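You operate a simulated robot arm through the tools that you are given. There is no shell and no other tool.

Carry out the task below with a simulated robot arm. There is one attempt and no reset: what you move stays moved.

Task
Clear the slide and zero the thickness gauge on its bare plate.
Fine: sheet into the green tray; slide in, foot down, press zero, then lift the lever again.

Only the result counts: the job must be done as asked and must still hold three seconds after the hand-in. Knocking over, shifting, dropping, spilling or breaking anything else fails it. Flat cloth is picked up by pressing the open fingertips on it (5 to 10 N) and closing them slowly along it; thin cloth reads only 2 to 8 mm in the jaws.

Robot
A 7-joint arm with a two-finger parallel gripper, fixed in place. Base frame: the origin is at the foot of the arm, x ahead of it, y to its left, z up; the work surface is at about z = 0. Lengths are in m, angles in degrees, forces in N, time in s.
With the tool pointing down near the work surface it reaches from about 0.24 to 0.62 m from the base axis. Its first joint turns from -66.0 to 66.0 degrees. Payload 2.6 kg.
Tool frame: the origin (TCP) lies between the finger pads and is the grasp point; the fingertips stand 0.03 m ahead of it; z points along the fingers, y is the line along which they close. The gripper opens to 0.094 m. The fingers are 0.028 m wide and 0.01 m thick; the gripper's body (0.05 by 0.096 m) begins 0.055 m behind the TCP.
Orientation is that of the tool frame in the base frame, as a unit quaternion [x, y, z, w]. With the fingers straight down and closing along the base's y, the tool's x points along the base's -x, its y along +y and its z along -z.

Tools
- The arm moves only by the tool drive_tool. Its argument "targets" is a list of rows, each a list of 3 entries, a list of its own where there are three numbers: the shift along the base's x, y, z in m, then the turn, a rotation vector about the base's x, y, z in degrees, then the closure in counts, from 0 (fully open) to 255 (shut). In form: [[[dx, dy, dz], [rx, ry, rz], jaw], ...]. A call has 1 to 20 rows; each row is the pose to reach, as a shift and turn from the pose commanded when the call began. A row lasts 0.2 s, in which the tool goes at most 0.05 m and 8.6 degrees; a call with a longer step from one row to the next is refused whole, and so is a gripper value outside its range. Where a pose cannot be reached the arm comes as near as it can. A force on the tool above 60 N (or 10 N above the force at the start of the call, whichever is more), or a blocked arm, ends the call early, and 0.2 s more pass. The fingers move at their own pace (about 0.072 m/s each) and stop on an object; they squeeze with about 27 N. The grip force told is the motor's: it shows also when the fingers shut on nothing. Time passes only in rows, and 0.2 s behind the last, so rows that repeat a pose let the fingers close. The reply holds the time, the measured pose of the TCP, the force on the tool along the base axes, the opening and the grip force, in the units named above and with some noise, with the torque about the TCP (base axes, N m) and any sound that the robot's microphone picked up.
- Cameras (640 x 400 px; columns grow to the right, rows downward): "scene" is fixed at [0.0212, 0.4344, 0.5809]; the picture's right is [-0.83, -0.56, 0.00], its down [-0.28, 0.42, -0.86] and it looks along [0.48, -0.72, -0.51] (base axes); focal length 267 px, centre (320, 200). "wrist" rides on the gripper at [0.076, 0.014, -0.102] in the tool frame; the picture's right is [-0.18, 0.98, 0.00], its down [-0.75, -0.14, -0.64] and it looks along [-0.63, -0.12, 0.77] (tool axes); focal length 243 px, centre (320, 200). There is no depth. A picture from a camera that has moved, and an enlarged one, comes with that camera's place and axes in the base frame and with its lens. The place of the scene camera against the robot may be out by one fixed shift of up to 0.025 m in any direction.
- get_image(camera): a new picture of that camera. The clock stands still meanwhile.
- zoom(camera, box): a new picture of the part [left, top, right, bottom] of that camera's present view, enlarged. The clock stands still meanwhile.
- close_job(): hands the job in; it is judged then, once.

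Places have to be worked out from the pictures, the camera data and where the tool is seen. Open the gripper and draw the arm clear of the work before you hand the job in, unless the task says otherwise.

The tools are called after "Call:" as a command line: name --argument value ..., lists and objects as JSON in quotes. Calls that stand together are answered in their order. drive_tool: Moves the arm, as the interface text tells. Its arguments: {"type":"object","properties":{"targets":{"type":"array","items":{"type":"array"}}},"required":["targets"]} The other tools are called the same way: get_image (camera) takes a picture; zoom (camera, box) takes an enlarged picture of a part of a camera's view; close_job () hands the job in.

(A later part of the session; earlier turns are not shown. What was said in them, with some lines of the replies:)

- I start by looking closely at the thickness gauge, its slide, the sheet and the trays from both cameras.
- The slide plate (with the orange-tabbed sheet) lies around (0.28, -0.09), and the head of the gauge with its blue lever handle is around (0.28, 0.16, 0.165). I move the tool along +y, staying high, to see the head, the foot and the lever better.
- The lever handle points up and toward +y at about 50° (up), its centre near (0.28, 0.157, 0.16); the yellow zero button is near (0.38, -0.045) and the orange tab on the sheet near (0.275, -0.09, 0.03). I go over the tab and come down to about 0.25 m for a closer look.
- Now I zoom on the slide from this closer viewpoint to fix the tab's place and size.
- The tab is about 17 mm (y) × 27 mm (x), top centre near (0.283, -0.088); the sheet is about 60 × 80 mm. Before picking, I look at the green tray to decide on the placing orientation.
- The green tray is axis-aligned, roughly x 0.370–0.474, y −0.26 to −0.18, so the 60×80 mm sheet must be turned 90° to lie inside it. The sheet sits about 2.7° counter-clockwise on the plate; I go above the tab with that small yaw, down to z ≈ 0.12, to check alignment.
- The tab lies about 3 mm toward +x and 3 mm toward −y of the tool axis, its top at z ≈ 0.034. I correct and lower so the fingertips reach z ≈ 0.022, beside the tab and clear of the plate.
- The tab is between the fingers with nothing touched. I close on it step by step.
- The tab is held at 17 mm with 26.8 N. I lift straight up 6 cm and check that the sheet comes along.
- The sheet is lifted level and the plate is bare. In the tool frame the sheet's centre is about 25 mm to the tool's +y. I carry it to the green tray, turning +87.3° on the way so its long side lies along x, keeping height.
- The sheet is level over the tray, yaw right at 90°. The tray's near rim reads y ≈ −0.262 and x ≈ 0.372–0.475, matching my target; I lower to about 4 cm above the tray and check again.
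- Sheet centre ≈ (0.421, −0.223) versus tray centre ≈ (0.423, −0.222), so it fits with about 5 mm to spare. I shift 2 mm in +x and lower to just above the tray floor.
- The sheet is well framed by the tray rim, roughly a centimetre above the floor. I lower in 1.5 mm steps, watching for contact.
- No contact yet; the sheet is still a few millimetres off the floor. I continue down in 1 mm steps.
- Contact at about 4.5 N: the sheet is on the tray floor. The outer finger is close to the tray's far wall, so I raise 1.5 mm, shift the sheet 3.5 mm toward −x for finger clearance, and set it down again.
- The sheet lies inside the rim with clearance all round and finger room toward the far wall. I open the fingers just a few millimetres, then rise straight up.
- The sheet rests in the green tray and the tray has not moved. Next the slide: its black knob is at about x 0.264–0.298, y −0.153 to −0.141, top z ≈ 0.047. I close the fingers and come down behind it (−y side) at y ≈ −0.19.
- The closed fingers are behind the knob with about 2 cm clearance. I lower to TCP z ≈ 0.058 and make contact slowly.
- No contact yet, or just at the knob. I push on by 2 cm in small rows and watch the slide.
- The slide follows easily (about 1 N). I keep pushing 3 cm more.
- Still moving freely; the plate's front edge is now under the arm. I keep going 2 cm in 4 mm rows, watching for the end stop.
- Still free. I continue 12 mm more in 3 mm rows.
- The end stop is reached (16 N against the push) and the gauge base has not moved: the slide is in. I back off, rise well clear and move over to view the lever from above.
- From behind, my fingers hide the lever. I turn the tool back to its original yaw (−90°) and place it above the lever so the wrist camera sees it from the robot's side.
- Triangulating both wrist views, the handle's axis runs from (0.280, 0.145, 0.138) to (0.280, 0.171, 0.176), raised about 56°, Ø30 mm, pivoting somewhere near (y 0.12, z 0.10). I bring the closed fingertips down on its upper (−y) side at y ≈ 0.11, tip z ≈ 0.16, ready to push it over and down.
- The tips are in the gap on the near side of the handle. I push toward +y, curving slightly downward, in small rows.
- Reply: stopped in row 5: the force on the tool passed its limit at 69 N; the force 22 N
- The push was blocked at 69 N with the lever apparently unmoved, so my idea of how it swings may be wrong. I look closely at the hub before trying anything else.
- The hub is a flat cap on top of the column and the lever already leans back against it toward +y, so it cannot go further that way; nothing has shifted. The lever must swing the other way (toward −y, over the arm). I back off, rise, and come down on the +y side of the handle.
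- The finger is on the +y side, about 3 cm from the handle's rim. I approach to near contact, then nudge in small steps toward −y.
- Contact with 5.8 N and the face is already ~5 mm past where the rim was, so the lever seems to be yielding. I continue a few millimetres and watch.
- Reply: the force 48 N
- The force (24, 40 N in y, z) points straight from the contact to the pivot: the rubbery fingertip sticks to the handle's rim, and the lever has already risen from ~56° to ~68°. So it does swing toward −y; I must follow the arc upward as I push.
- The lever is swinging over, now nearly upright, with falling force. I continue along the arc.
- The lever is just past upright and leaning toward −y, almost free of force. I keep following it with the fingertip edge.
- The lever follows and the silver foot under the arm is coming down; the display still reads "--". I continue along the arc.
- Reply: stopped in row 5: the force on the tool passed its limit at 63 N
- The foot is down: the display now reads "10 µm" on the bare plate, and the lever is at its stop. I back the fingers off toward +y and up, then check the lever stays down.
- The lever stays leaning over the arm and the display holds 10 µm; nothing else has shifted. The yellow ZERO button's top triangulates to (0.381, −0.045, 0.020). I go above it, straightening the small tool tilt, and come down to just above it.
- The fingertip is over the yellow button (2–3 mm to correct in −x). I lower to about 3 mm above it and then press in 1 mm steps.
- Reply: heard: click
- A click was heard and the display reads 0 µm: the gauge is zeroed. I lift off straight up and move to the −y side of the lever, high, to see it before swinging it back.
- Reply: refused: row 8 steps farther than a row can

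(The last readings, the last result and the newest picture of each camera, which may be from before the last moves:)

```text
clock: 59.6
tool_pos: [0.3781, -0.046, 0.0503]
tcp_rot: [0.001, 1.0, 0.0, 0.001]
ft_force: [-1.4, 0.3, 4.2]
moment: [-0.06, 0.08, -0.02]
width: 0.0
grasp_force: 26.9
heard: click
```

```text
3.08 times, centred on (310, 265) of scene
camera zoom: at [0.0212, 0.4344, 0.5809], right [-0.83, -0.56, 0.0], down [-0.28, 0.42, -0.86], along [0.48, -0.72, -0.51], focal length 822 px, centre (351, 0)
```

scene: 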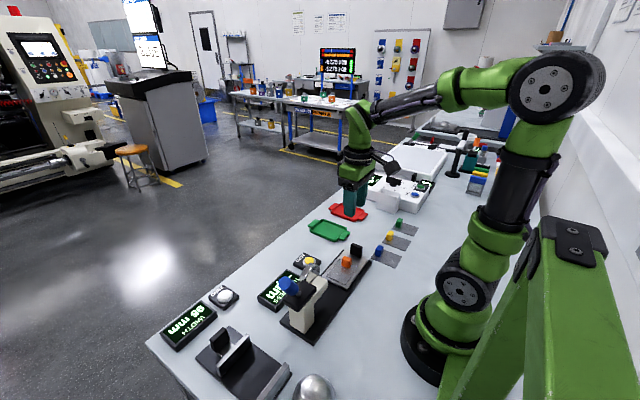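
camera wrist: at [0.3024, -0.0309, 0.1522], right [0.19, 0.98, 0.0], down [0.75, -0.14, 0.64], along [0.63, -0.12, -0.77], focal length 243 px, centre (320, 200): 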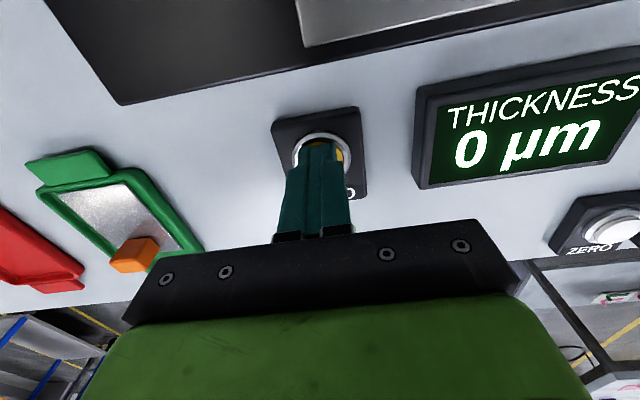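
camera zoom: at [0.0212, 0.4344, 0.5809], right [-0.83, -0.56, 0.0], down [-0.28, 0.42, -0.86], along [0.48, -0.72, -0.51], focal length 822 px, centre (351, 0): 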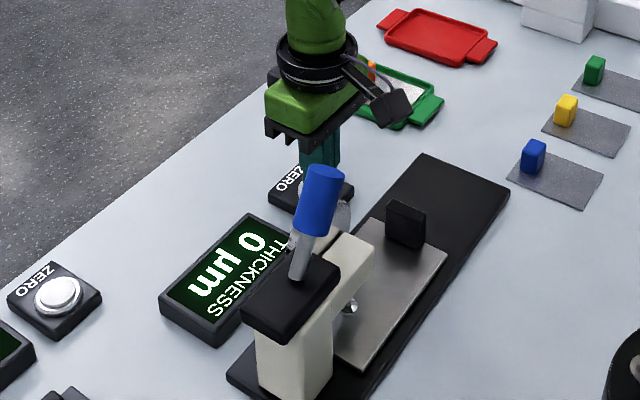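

The move was refused for one too-long row; nothing moved and the display still shows 0 µm. I repeat it with smaller rows.

Call:
drive_tool --targets '[[[0, 0, 0.005], [0, 0, 0], 255], [[0, 0, 0.03], [0, 0, 0], 255], [[0, 0, 0.07], [0, 0, 0], 255], [[0, 0, 0.11], [0, 0, 0], 255], [[0, 0, 0.15], [0, 0, 0], 255], [[0, 0, 0.19], [0, 0, 0], 255], [[-0.015, 0.01, 0.22], [0, 0, 0], 255], [[-0.04, 0.025, 0.25], [0, 0, 0], 255], [[-0.07, 0.04, 0.25], [0, 0, 0], 255], [[-0.09, 0.055, 0.25], [0, 0, 0], 255], [[-0.097, 0.066, 0.25], [0, 0, 0], 255], [[-0.097, 0.066, 0.25], [0, 0, 0], 255]]'

Call:
zoom --camera "wrist" --box '[240, 20, 480, 170]'

Call:
zoom --camera "scene" --box '[240, 200, 380, 330]'

```text
clock: 62.2
tool_pos: [0.2822, 0.0184, 0.3003]
tcp_rot: [0.0, 1.0, 0.0, 0.0]
ft_force: [0.1, -0.1, -0.8]
moment: [0.0, 0.01, -0.01]
width: 0.0
grasp_force: 26.7
```

```text
2.67 times, centred on (360, 95) of wrist
camera zoom: at [0.2053, 0.0338, 0.4016], right [0.18, 0.98, 0.0], down [0.75, -0.14, 0.64], along [0.63, -0.12, -0.77], focal length 647 px, centre (213, 480)
```

zoom: 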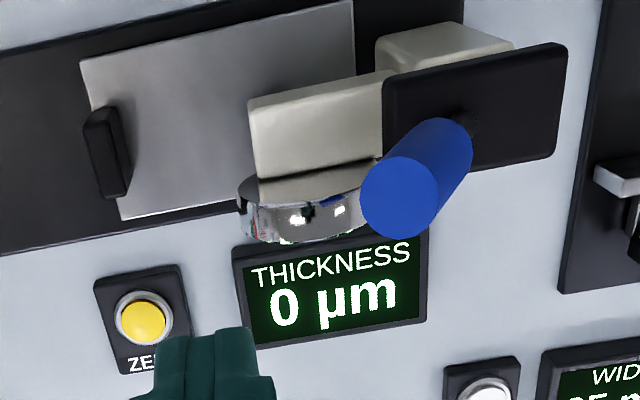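

```text
3.08 times, centred on (310, 265) of scene
camera zoom: at [0.0212, 0.4344, 0.5809], right [-0.83, -0.56, 0.0], down [-0.28, 0.42, -0.86], along [0.48, -0.72, -0.51], focal length 822 px, centre (351, 0)
```

zoom: 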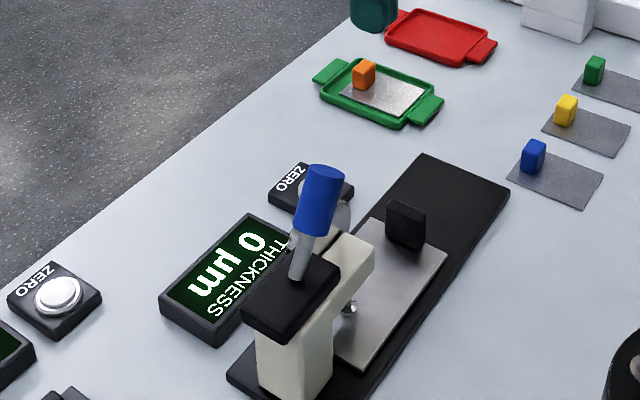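

The lever now leans toward −y: its end cap is at about (0.28, 0.081, 0.180), i.e. at 121°, turning about (y 0.125, z 0.107). I come down on its −y side at y ≈ 0.045 with the tip at z ≈ 0.162.

Call:
drive_tool --targets '[[[-0.001, 0.01, -0.03], [0, 0, 0], 255], [[-0.002, 0.02, -0.06], [0, 0, 0], 255], [[-0.002, 0.0266, -0.09], [0, 0, 0], 255], [[-0.002, 0.0266, -0.108], [0, 0, 0], 255], [[-0.002, 0.0266, -0.108], [0, 0, 0], 255]]'

Call:
get_image --camera "wrist"

Call:
zoom --camera "scene" --box '[240, 200, 380, 330]'

```text
clock: 63.4
tool_pos: [0.2782, 0.048, 0.1924]
tcp_rot: [0.001, 1.0, 0.0, 0.001]
ft_force: [-0.8, 0.2, -0.1]
moment: [0.02, -0.01, 0.0]
width: 0.0002
grasp_force: 27.1
```

```text
taken
camera wrist: at [0.2025, 0.063, 0.2945], right [0.18, 0.98, 0.0], down [0.75, -0.14, 0.64], along [0.63, -0.12, -0.77], focal length 243 px, centre (320, 200)
```

wrist: 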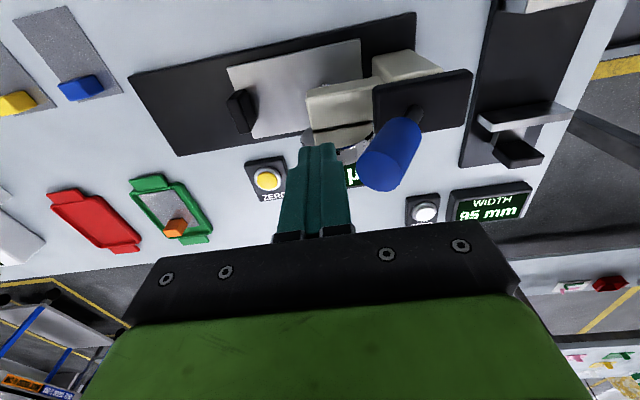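

```text
3.08 times, centred on (310, 265) of scene
camera zoom: at [0.0212, 0.4344, 0.5809], right [-0.83, -0.56, 0.0], down [-0.28, 0.42, -0.86], along [0.48, -0.72, -0.51], focal length 822 px, centre (351, 0)
```

zoom: 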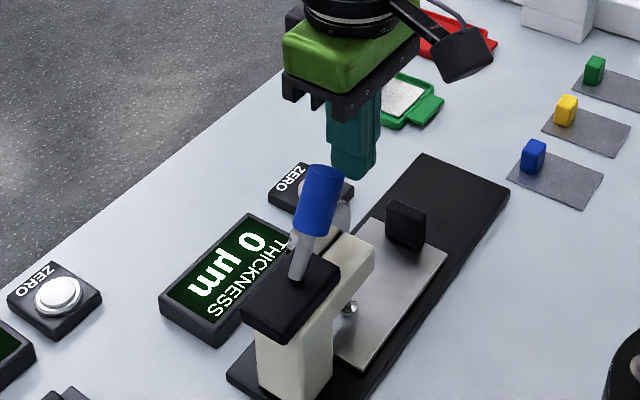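

The finger is on the −y side with about 1 cm gap to the rim. I push toward +y, following the arc upward.

Call:
drive_tool --targets '[[[0, 0.006, 0], [0, 0, 0], 255], [[0, 0.01, 0.001], [0, 0, 0], 255], [[0, 0.0135, 0.0035], [0, 0, 0], 255], [[0, 0.017, 0.0065], [0, 0, 0], 255], [[0, 0.021, 0.0095], [0, 0, 0], 255], [[0, 0.025, 0.012], [0, 0, 0], 255]]'

Call:
get_image --camera "wrist"

Call:
zoom --camera "scene" --box '[240, 200, 380, 330]'

```text
clock: 64.8
tool_pos: [0.2787, 0.0698, 0.2037]
tcp_rot: [0.0, 1.0, 0.0, 0.0]
ft_force: [0.5, -1.4, -0.8]
moment: [-0.01, 0.01, -0.02]
width: 0.0
grasp_force: 26.5
```

```text
taken
camera wrist: at [0.2029, 0.086, 0.3061], right [0.18, 0.98, 0.0], down [0.75, -0.14, 0.64], along [0.63, -0.12, -0.77], focal length 243 px, centre (320, 200)
```

wrist: 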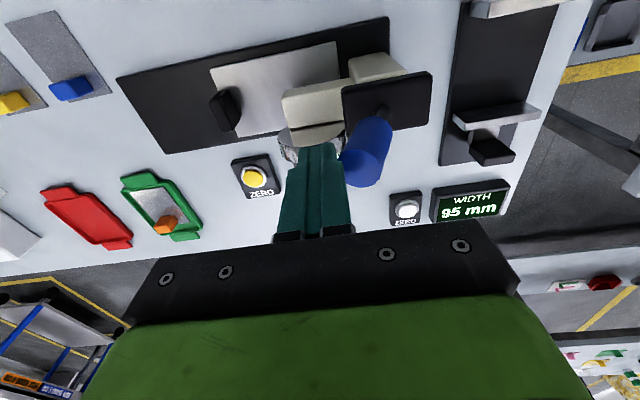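

```text
3.08 times, centred on (310, 265) of scene
camera zoom: at [0.0212, 0.4344, 0.5809], right [-0.83, -0.56, 0.0], down [-0.28, 0.42, -0.86], along [0.48, -0.72, -0.51], focal length 822 px, centre (351, 0)
```

zoom: 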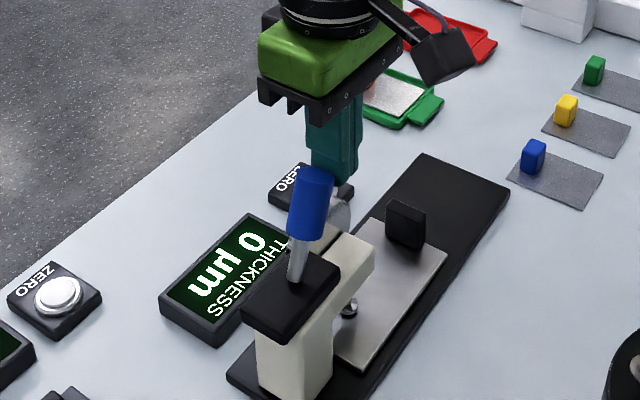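

The lever is coming back with little force. I continue the arc.

Call:
drive_tool --targets '[[[0, 0.004, 0.0025], [0, 0, 0], 255], [[0, 0.008, 0.005], [0, 0, 0], 255], [[0, 0.012, 0.007], [0, 0, 0], 255], [[0, 0.016, 0.0085], [0, 0, 0], 255], [[0, 0.02, 0.0098], [0, 0, 0], 255], [[0, 0.024, 0.0108], [0, 0, 0], 255], [[0, 0.028, 0.0115], [0, 0, 0], 255]]'

Call:
get_image --camera "wrist"

Call:
zoom --camera "scene" --box '[240, 200, 380, 330]'

```text
clock: 66.4
tool_pos: [0.279, 0.1011, 0.215]
tcp_rot: [0.0, 1.0, 0.0, 0.0]
ft_force: [-0.1, 0.3, 0.6]
moment: [0.0, 0.02, -0.02]
width: 0.0
grasp_force: 27.7
```

```text
taken
camera wrist: at [0.2032, 0.1152, 0.3166], right [0.18, 0.98, 0.0], down [0.75, -0.14, 0.64], along [0.63, -0.12, -0.77], focal length 243 px, centre (320, 200)
```

wrist: 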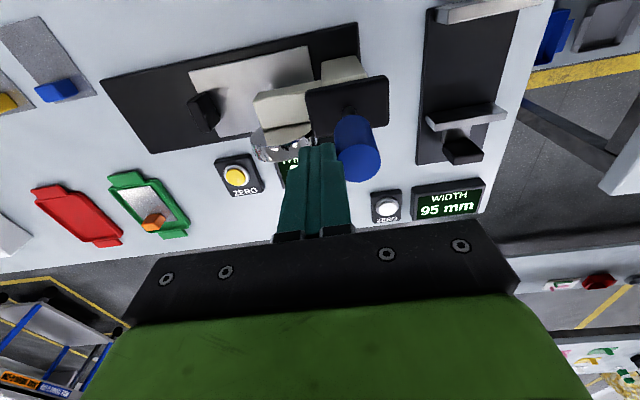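

```text
3.08 times, centred on (310, 265) of scene
camera zoom: at [0.0212, 0.4344, 0.5809], right [-0.83, -0.56, 0.0], down [-0.28, 0.42, -0.86], along [0.48, -0.72, -0.51], focal length 822 px, centre (351, 0)
```

zoom: 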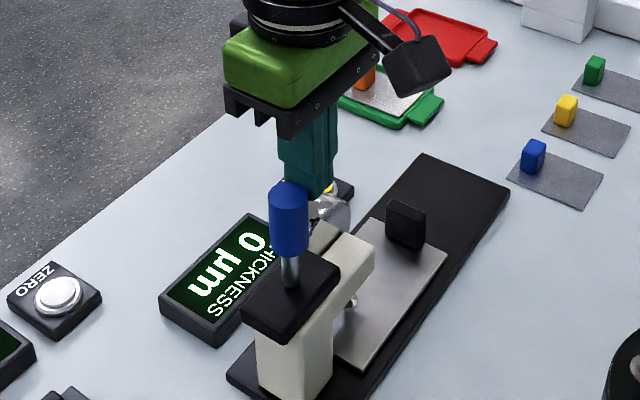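

The lever is upright. I keep pushing toward +y with the tip edge, now gently bending downward.

Call:
drive_tool --targets '[[[0, 0.005, 0], [0, 0, 0], 255], [[0, 0.01, 0], [0, 0, 0], 255], [[0, 0.015, 0], [0, 0, 0], 255], [[0, 0.02, -0.0005], [0, 0, 0], 255], [[0, 0.025, -0.001], [0, 0, 0], 255], [[0, 0.029, -0.0018], [0, 0, 0], 255]]'

Call:
get_image --camera "wrist"

Call:
zoom --camera "scene" --box '[240, 200, 380, 330]'

```text
clock: 67.8
tool_pos: [0.2796, 0.1284, 0.2135]
tcp_rot: [0.0, 1.0, 0.0, 0.0]
ft_force: [0.3, -0.8, -0.5]
moment: [0.0, -0.02, 0.0]
width: 0.0
grasp_force: 27.1
```

```text
taken
camera wrist: at [0.2028, 0.1437, 0.3147], right [0.18, 0.98, 0.0], down [0.75, -0.14, 0.64], along [0.63, -0.12, -0.77], focal length 243 px, centre (320, 200)
```

wrist: 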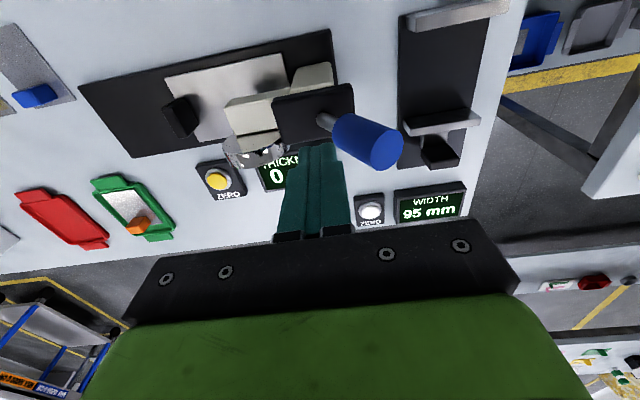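

```text
3.08 times, centred on (310, 265) of scene
camera zoom: at [0.0212, 0.4344, 0.5809], right [-0.83, -0.56, 0.0], down [-0.28, 0.42, -0.86], along [0.48, -0.72, -0.51], focal length 822 px, centre (351, 0)
```

zoom: 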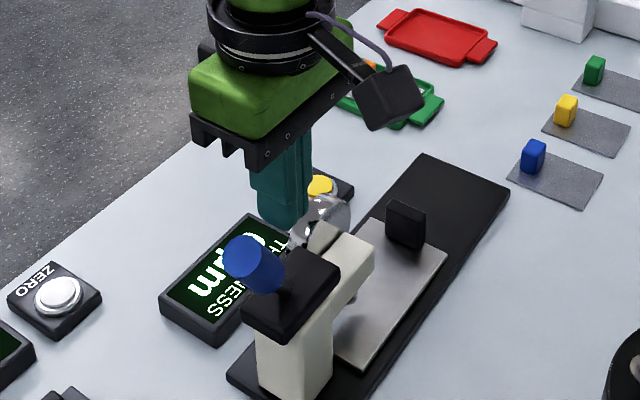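

The lever has swung back to its original raised position, clear of my finger. I retreat upward and check the display, lever, slide and tray.

Call:
drive_tool --targets '[[[0, -0.008, 0.005], [0, 0, 0], 255], [[0, -0.01, 0.03], [0, 0, 0], 255], [[0, -0.01, 0.06], [0, 0, 0], 255], [[0, -0.01, 0.09], [0, 0, 0], 255], [[0.01, -0.03, 0.12], [0, 0, 0], 255], [[0.02, -0.06, 0.14], [0, 0, 0], 255], [[0.03, -0.09, 0.16], [0, 0, 0], 200], [[0.03, -0.12, 0.18], [0, 0, 0], 100], [[0.03, -0.14, 0.2], [0, 0, 0], 0], [[0.03, -0.14, 0.2], [0, 0, 0], 0]]'

Call:
get_image --camera "wrist"

Call:
zoom --camera "scene" --box '[240, 200, 380, 330]'

Call:
get_image --camera "scene"

```text
clock: 70.0
tool_pos: [0.3109, -0.0133, 0.4108]
tcp_rot: [0.0, 1.0, -0.001, 0.001]
ft_force: [-0.7, -1.0, 0.3]
moment: [-0.01, 0.0, 0.0]
width: 0.0937
grasp_force: 0.2
```

```text
taken
camera wrist: at [0.2337, 0.0026, 0.5134], right [0.18, 0.98, 0.0], down [0.75, -0.14, 0.64], along [0.63, -0.12, -0.77], focal length 243 px, centre (320, 200)
```

wrist: 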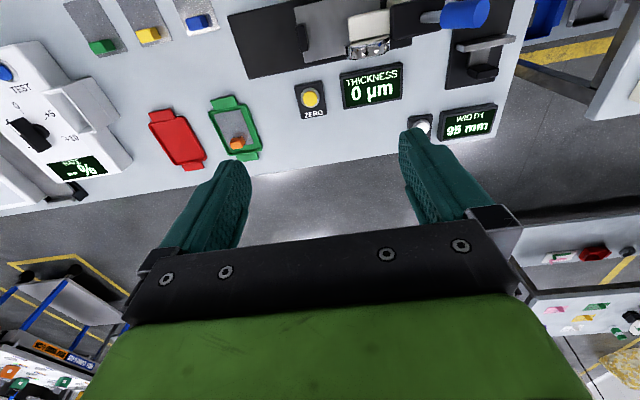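

```text
3.08 times, centred on (310, 265) of scene
camera zoom: at [0.0213, 0.4344, 0.5809], right [-0.83, -0.56, 0.0], down [-0.28, 0.42, -0.86], along [0.48, -0.72, -0.51], focal length 822 px, centre (351, 0)
```

zoom: 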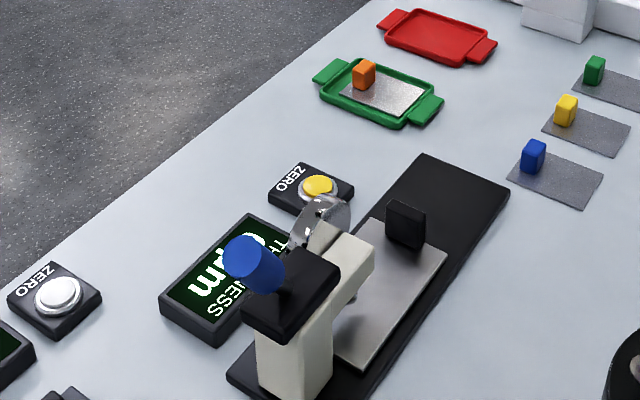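

```text
taken
```

scene: 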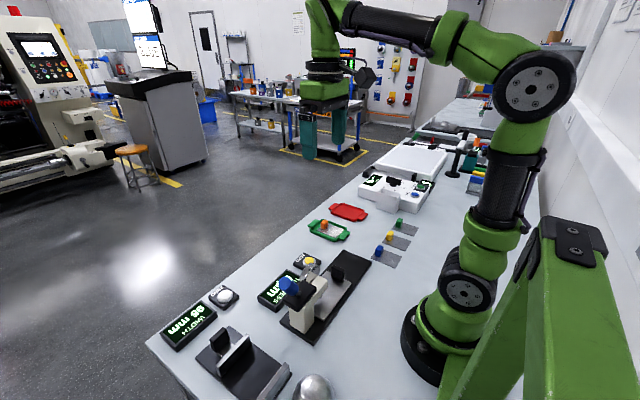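

The lever is back up, the fingers are open and clear, and the display holds 0 µm. One last close check of the foot, slide and tray before handing in.

Call:
zoom --camera "scene" --box '[270, 260, 350, 330]'

Call:
zoom --camera "wrist" --box '[195, 0, 515, 165]'

```text
5.71 times, centred on (310, 295) of scene
camera zoom: at [0.0213, 0.4344, 0.5809], right [-0.83, -0.56, 0.0], down [-0.28, 0.42, -0.86], along [0.48, -0.72, -0.51], focal length 1526 px, centre (377, -343)
```

zoom: 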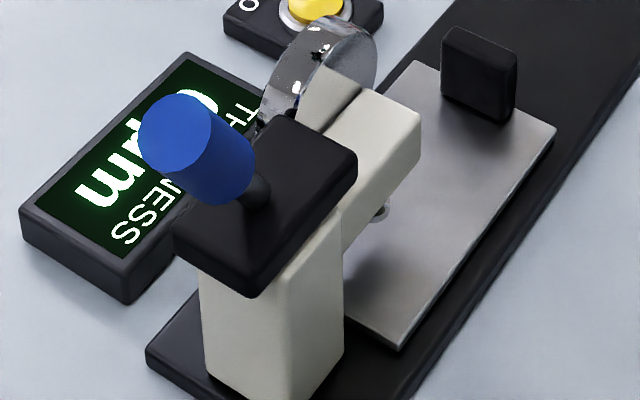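

```text
2.00 times, centred on (355, 82) of wrist
camera zoom: at [0.2337, 0.0026, 0.5134], right [0.18, 0.98, 0.0], down [0.75, -0.14, 0.64], along [0.63, -0.12, -0.77], focal length 485 px, centre (250, 435)
```

zoom: 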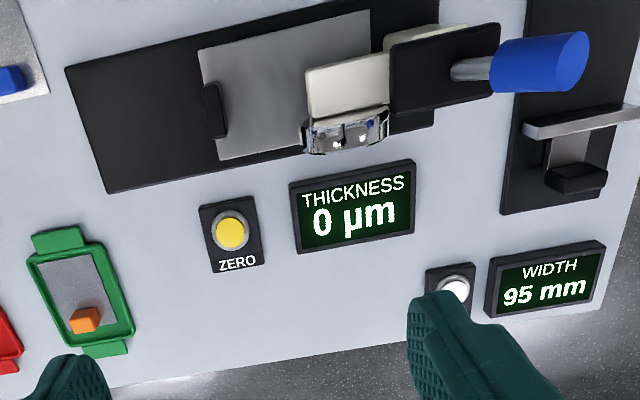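

Everything asked for is visible in the latest pictures: the sheet is flat in the green tray, the slide is in with its plate bare, the foot and lever are up, and the display reads 0 µm. The gripper is open and the arm is clear, so I hand the job in.

Call:
close_job

```text
The job is handed in.
```

I zeroed the thickness gauge on its bare plate and handed the job in; the result of the check hasn't come back.

- **Sheet:** it lies flat in the green tray, and the tray did not move.
- **Slide:** it is pushed in to its stop, with nothing on the plate.
- **Zero:** with the foot down, the display read 10 µm. I pressed the yellow ZERO button, heard a click, and it went to 0 µm.
- **Lever:** it is back up where it started and the foot is raised. The display still shows 0 µm, though it showed "--" at the start with the foot up.

My first push on the lever went the wrong way and stopped at the force limit, at 69 N. Bringing the lever down to its stop also tripped the limit, at 63 N. In the pictures taken afterwards, nothing else had moved.

The gripper is open and the arm is clear of the work.
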